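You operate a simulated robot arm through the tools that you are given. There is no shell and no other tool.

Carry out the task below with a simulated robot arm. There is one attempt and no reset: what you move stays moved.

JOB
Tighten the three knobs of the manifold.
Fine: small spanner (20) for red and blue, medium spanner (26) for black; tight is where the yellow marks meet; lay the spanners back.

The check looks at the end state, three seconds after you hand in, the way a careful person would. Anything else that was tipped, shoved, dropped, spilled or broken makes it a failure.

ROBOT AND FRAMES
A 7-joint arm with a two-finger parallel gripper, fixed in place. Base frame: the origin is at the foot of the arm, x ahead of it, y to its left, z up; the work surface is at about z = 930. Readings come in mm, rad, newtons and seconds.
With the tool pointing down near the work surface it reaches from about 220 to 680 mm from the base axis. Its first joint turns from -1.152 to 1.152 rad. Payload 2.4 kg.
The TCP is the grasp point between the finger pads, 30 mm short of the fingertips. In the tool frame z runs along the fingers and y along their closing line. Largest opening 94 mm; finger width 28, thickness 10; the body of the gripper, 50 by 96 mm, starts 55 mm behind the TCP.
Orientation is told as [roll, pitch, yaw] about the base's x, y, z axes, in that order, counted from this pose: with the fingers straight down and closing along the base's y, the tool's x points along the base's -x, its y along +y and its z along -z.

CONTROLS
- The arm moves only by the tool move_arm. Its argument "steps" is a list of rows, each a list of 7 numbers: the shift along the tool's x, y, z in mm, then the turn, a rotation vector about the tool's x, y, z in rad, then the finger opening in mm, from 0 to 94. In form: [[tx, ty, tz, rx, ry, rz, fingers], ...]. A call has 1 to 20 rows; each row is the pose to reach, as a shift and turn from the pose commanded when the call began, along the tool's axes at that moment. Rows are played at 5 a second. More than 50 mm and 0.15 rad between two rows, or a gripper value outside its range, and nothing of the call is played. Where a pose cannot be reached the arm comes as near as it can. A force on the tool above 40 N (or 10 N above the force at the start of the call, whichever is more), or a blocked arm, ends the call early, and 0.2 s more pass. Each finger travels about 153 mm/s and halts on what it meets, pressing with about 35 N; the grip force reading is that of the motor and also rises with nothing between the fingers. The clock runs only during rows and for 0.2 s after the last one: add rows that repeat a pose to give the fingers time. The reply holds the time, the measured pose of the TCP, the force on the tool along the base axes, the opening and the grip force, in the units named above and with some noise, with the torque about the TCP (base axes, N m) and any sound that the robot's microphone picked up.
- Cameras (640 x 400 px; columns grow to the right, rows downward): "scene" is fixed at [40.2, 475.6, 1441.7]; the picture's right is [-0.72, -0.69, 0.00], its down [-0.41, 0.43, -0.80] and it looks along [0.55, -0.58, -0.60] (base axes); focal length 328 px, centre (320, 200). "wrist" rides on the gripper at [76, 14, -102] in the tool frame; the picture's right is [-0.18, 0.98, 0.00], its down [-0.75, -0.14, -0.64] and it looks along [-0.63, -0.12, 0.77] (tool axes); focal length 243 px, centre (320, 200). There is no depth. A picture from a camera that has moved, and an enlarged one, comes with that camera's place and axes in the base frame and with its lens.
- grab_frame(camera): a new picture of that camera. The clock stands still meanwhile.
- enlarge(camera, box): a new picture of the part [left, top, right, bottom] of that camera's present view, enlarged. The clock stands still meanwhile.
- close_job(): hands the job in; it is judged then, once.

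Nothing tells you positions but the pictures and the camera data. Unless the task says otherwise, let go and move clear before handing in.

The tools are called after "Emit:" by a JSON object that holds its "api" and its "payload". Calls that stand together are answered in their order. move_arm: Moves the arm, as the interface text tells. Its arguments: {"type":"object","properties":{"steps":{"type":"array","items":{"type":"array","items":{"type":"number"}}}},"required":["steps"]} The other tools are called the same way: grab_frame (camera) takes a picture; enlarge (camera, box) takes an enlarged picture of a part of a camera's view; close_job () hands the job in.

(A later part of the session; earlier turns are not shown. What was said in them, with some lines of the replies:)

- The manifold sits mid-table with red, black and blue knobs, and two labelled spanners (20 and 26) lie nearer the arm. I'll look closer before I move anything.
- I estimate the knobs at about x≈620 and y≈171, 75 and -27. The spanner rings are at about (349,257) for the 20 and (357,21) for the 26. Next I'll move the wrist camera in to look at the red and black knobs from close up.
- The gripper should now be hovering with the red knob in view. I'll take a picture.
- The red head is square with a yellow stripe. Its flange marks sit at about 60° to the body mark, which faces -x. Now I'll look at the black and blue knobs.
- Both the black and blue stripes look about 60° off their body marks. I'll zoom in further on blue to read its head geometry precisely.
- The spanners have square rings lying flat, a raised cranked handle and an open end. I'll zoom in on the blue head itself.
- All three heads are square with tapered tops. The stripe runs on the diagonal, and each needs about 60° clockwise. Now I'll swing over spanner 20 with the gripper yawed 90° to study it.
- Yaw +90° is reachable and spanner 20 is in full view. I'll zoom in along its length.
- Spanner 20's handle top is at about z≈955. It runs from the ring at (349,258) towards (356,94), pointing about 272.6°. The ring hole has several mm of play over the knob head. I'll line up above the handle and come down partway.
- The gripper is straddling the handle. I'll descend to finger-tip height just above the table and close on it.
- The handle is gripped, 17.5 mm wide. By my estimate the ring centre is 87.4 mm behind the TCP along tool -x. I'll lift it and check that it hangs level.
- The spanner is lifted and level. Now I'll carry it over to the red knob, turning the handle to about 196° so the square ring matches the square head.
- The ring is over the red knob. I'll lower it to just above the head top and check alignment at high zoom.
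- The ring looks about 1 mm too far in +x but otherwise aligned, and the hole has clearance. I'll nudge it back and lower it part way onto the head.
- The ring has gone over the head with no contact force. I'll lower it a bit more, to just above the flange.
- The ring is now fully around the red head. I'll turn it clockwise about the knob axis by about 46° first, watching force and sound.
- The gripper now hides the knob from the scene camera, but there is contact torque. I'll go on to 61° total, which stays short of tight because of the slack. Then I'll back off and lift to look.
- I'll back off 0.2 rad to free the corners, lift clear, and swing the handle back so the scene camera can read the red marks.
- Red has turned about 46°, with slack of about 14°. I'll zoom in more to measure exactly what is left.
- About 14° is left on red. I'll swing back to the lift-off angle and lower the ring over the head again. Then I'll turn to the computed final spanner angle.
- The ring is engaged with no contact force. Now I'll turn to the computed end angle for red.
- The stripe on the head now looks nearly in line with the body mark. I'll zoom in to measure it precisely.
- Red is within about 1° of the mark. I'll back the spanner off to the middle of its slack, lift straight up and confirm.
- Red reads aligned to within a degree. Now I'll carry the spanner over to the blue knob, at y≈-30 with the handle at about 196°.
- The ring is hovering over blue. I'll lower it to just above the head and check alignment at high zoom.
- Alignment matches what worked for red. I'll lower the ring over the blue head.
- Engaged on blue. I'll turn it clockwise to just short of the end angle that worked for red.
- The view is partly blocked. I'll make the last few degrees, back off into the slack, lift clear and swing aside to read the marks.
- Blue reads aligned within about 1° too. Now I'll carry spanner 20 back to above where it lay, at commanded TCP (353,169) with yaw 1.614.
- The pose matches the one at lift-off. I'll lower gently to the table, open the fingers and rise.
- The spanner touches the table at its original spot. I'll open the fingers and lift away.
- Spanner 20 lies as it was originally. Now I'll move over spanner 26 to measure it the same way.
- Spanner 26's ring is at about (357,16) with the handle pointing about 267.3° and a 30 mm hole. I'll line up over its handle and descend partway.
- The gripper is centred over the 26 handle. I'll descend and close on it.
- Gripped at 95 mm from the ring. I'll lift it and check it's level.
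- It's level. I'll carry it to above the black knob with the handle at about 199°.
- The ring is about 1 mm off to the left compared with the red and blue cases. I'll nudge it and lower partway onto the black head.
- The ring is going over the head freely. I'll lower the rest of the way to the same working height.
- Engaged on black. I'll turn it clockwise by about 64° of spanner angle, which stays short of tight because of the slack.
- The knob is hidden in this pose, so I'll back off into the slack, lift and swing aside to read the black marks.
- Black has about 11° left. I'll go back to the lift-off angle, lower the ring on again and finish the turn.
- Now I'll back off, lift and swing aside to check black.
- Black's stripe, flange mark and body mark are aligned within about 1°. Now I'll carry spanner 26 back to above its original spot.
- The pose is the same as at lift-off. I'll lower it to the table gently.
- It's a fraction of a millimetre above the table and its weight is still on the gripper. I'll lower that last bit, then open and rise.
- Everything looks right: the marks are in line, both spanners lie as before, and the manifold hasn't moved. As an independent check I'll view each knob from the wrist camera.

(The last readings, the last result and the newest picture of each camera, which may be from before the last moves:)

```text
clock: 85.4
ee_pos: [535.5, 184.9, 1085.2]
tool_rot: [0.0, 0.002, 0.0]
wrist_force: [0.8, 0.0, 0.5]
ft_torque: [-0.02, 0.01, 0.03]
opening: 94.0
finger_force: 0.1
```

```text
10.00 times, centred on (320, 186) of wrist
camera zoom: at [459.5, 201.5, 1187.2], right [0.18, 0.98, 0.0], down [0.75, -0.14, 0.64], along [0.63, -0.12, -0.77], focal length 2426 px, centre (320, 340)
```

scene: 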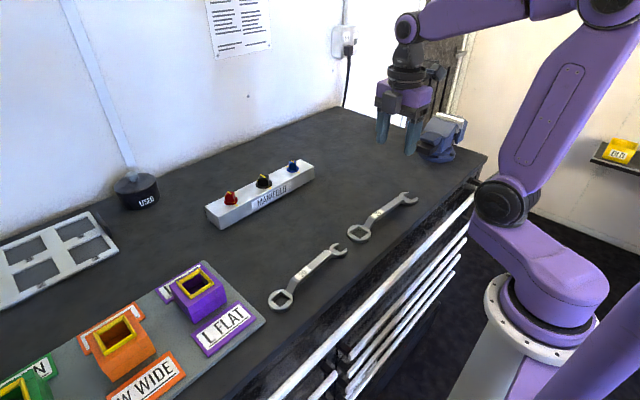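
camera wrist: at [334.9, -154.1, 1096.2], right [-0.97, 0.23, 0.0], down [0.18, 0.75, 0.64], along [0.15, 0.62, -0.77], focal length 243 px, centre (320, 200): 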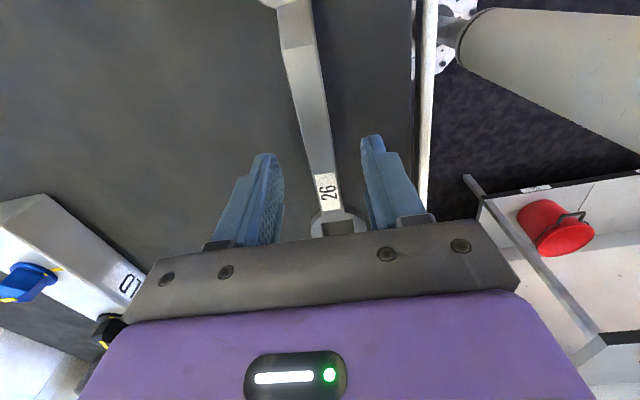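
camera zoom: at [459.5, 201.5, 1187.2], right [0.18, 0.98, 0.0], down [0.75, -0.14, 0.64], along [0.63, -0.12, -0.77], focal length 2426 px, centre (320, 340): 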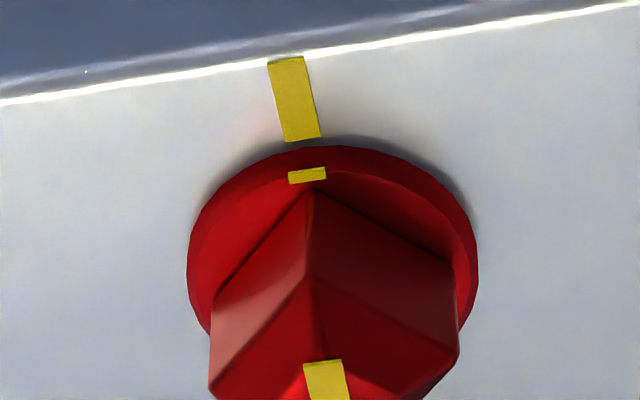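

From this second viewpoint every body mark, flange mark and stripe lines up, within about 1°. I'll retreat to a clear hover away from the manifold.

Emit:
{"api": "move_arm", "payload": {"steps": [[0, 0, -40, 0, 0, 0, 94], [30, 0, -80, 0, 0, 0, 94], [65, 0, -110, 0, 0, 0, 94], [100, 0, -125, 0, 0, 0, 94], [128, 0, -131, 0, 0, 0, 94], [128, 0, -131, 0, 0, 0, 94]]}}

Emit:
{"api": "grab_frame", "payload": {"camera": "scene"}}

Emit:
{"api": "grab_frame", "payload": {"camera": "wrist"}}

```text
clock: 86.8
ee_pos: [407.7, 186.6, 1215.8]
tool_rot: [0.0, 0.001, 0.002]
wrist_force: [0.6, 0.2, 0.1]
ft_torque: [-0.02, -0.04, -0.04]
opening: 94.1
finger_force: 0.0
```

```text
taken
```

scene: 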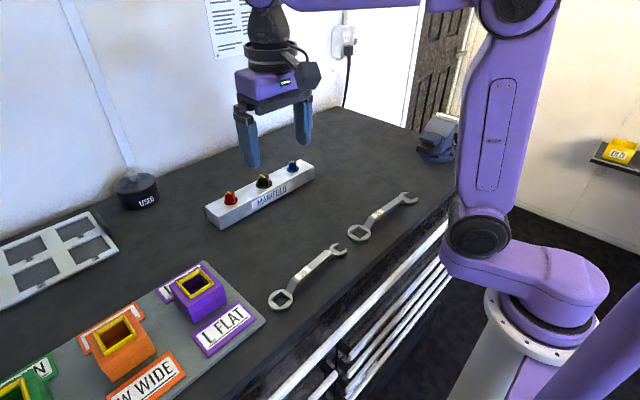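

```text
taken
camera wrist: at [331.2, 201.5, 1318.3], right [0.18, 0.98, 0.0], down [0.75, -0.14, 0.64], along [0.63, -0.12, -0.77], focal length 243 px, centre (320, 200)
```

wrist: 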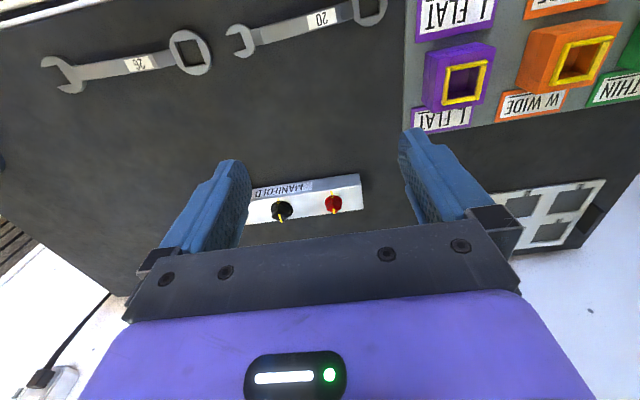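

All three knobs are turned to their marks, both spanners lie where they started, nothing else has moved, and the gripper is empty and clear. I'm handing in.

Emit:
{"api": "close_job", "payload": {}}

```text
The job is handed in.
```

All three knobs on the manifold are turned clockwise until their yellow marks meet, and I've handed the job in. I don't have the check's result.

| Knob | Spanner | Final position |
|---|---|---|
| Red | 20 | within about 1.5° of the mark |
| Blue | 20 | within about 1.5° of the mark |
| Black | 26 | within about 1.5° of the mark |

I checked each knob from both the scene and wrist cameras after lifting the spanner off.

Both spanners are back where they lay at the start. In the last pictures the manifold and everything else looked unmoved, and the arm is back at its starting position with the gripper empty.
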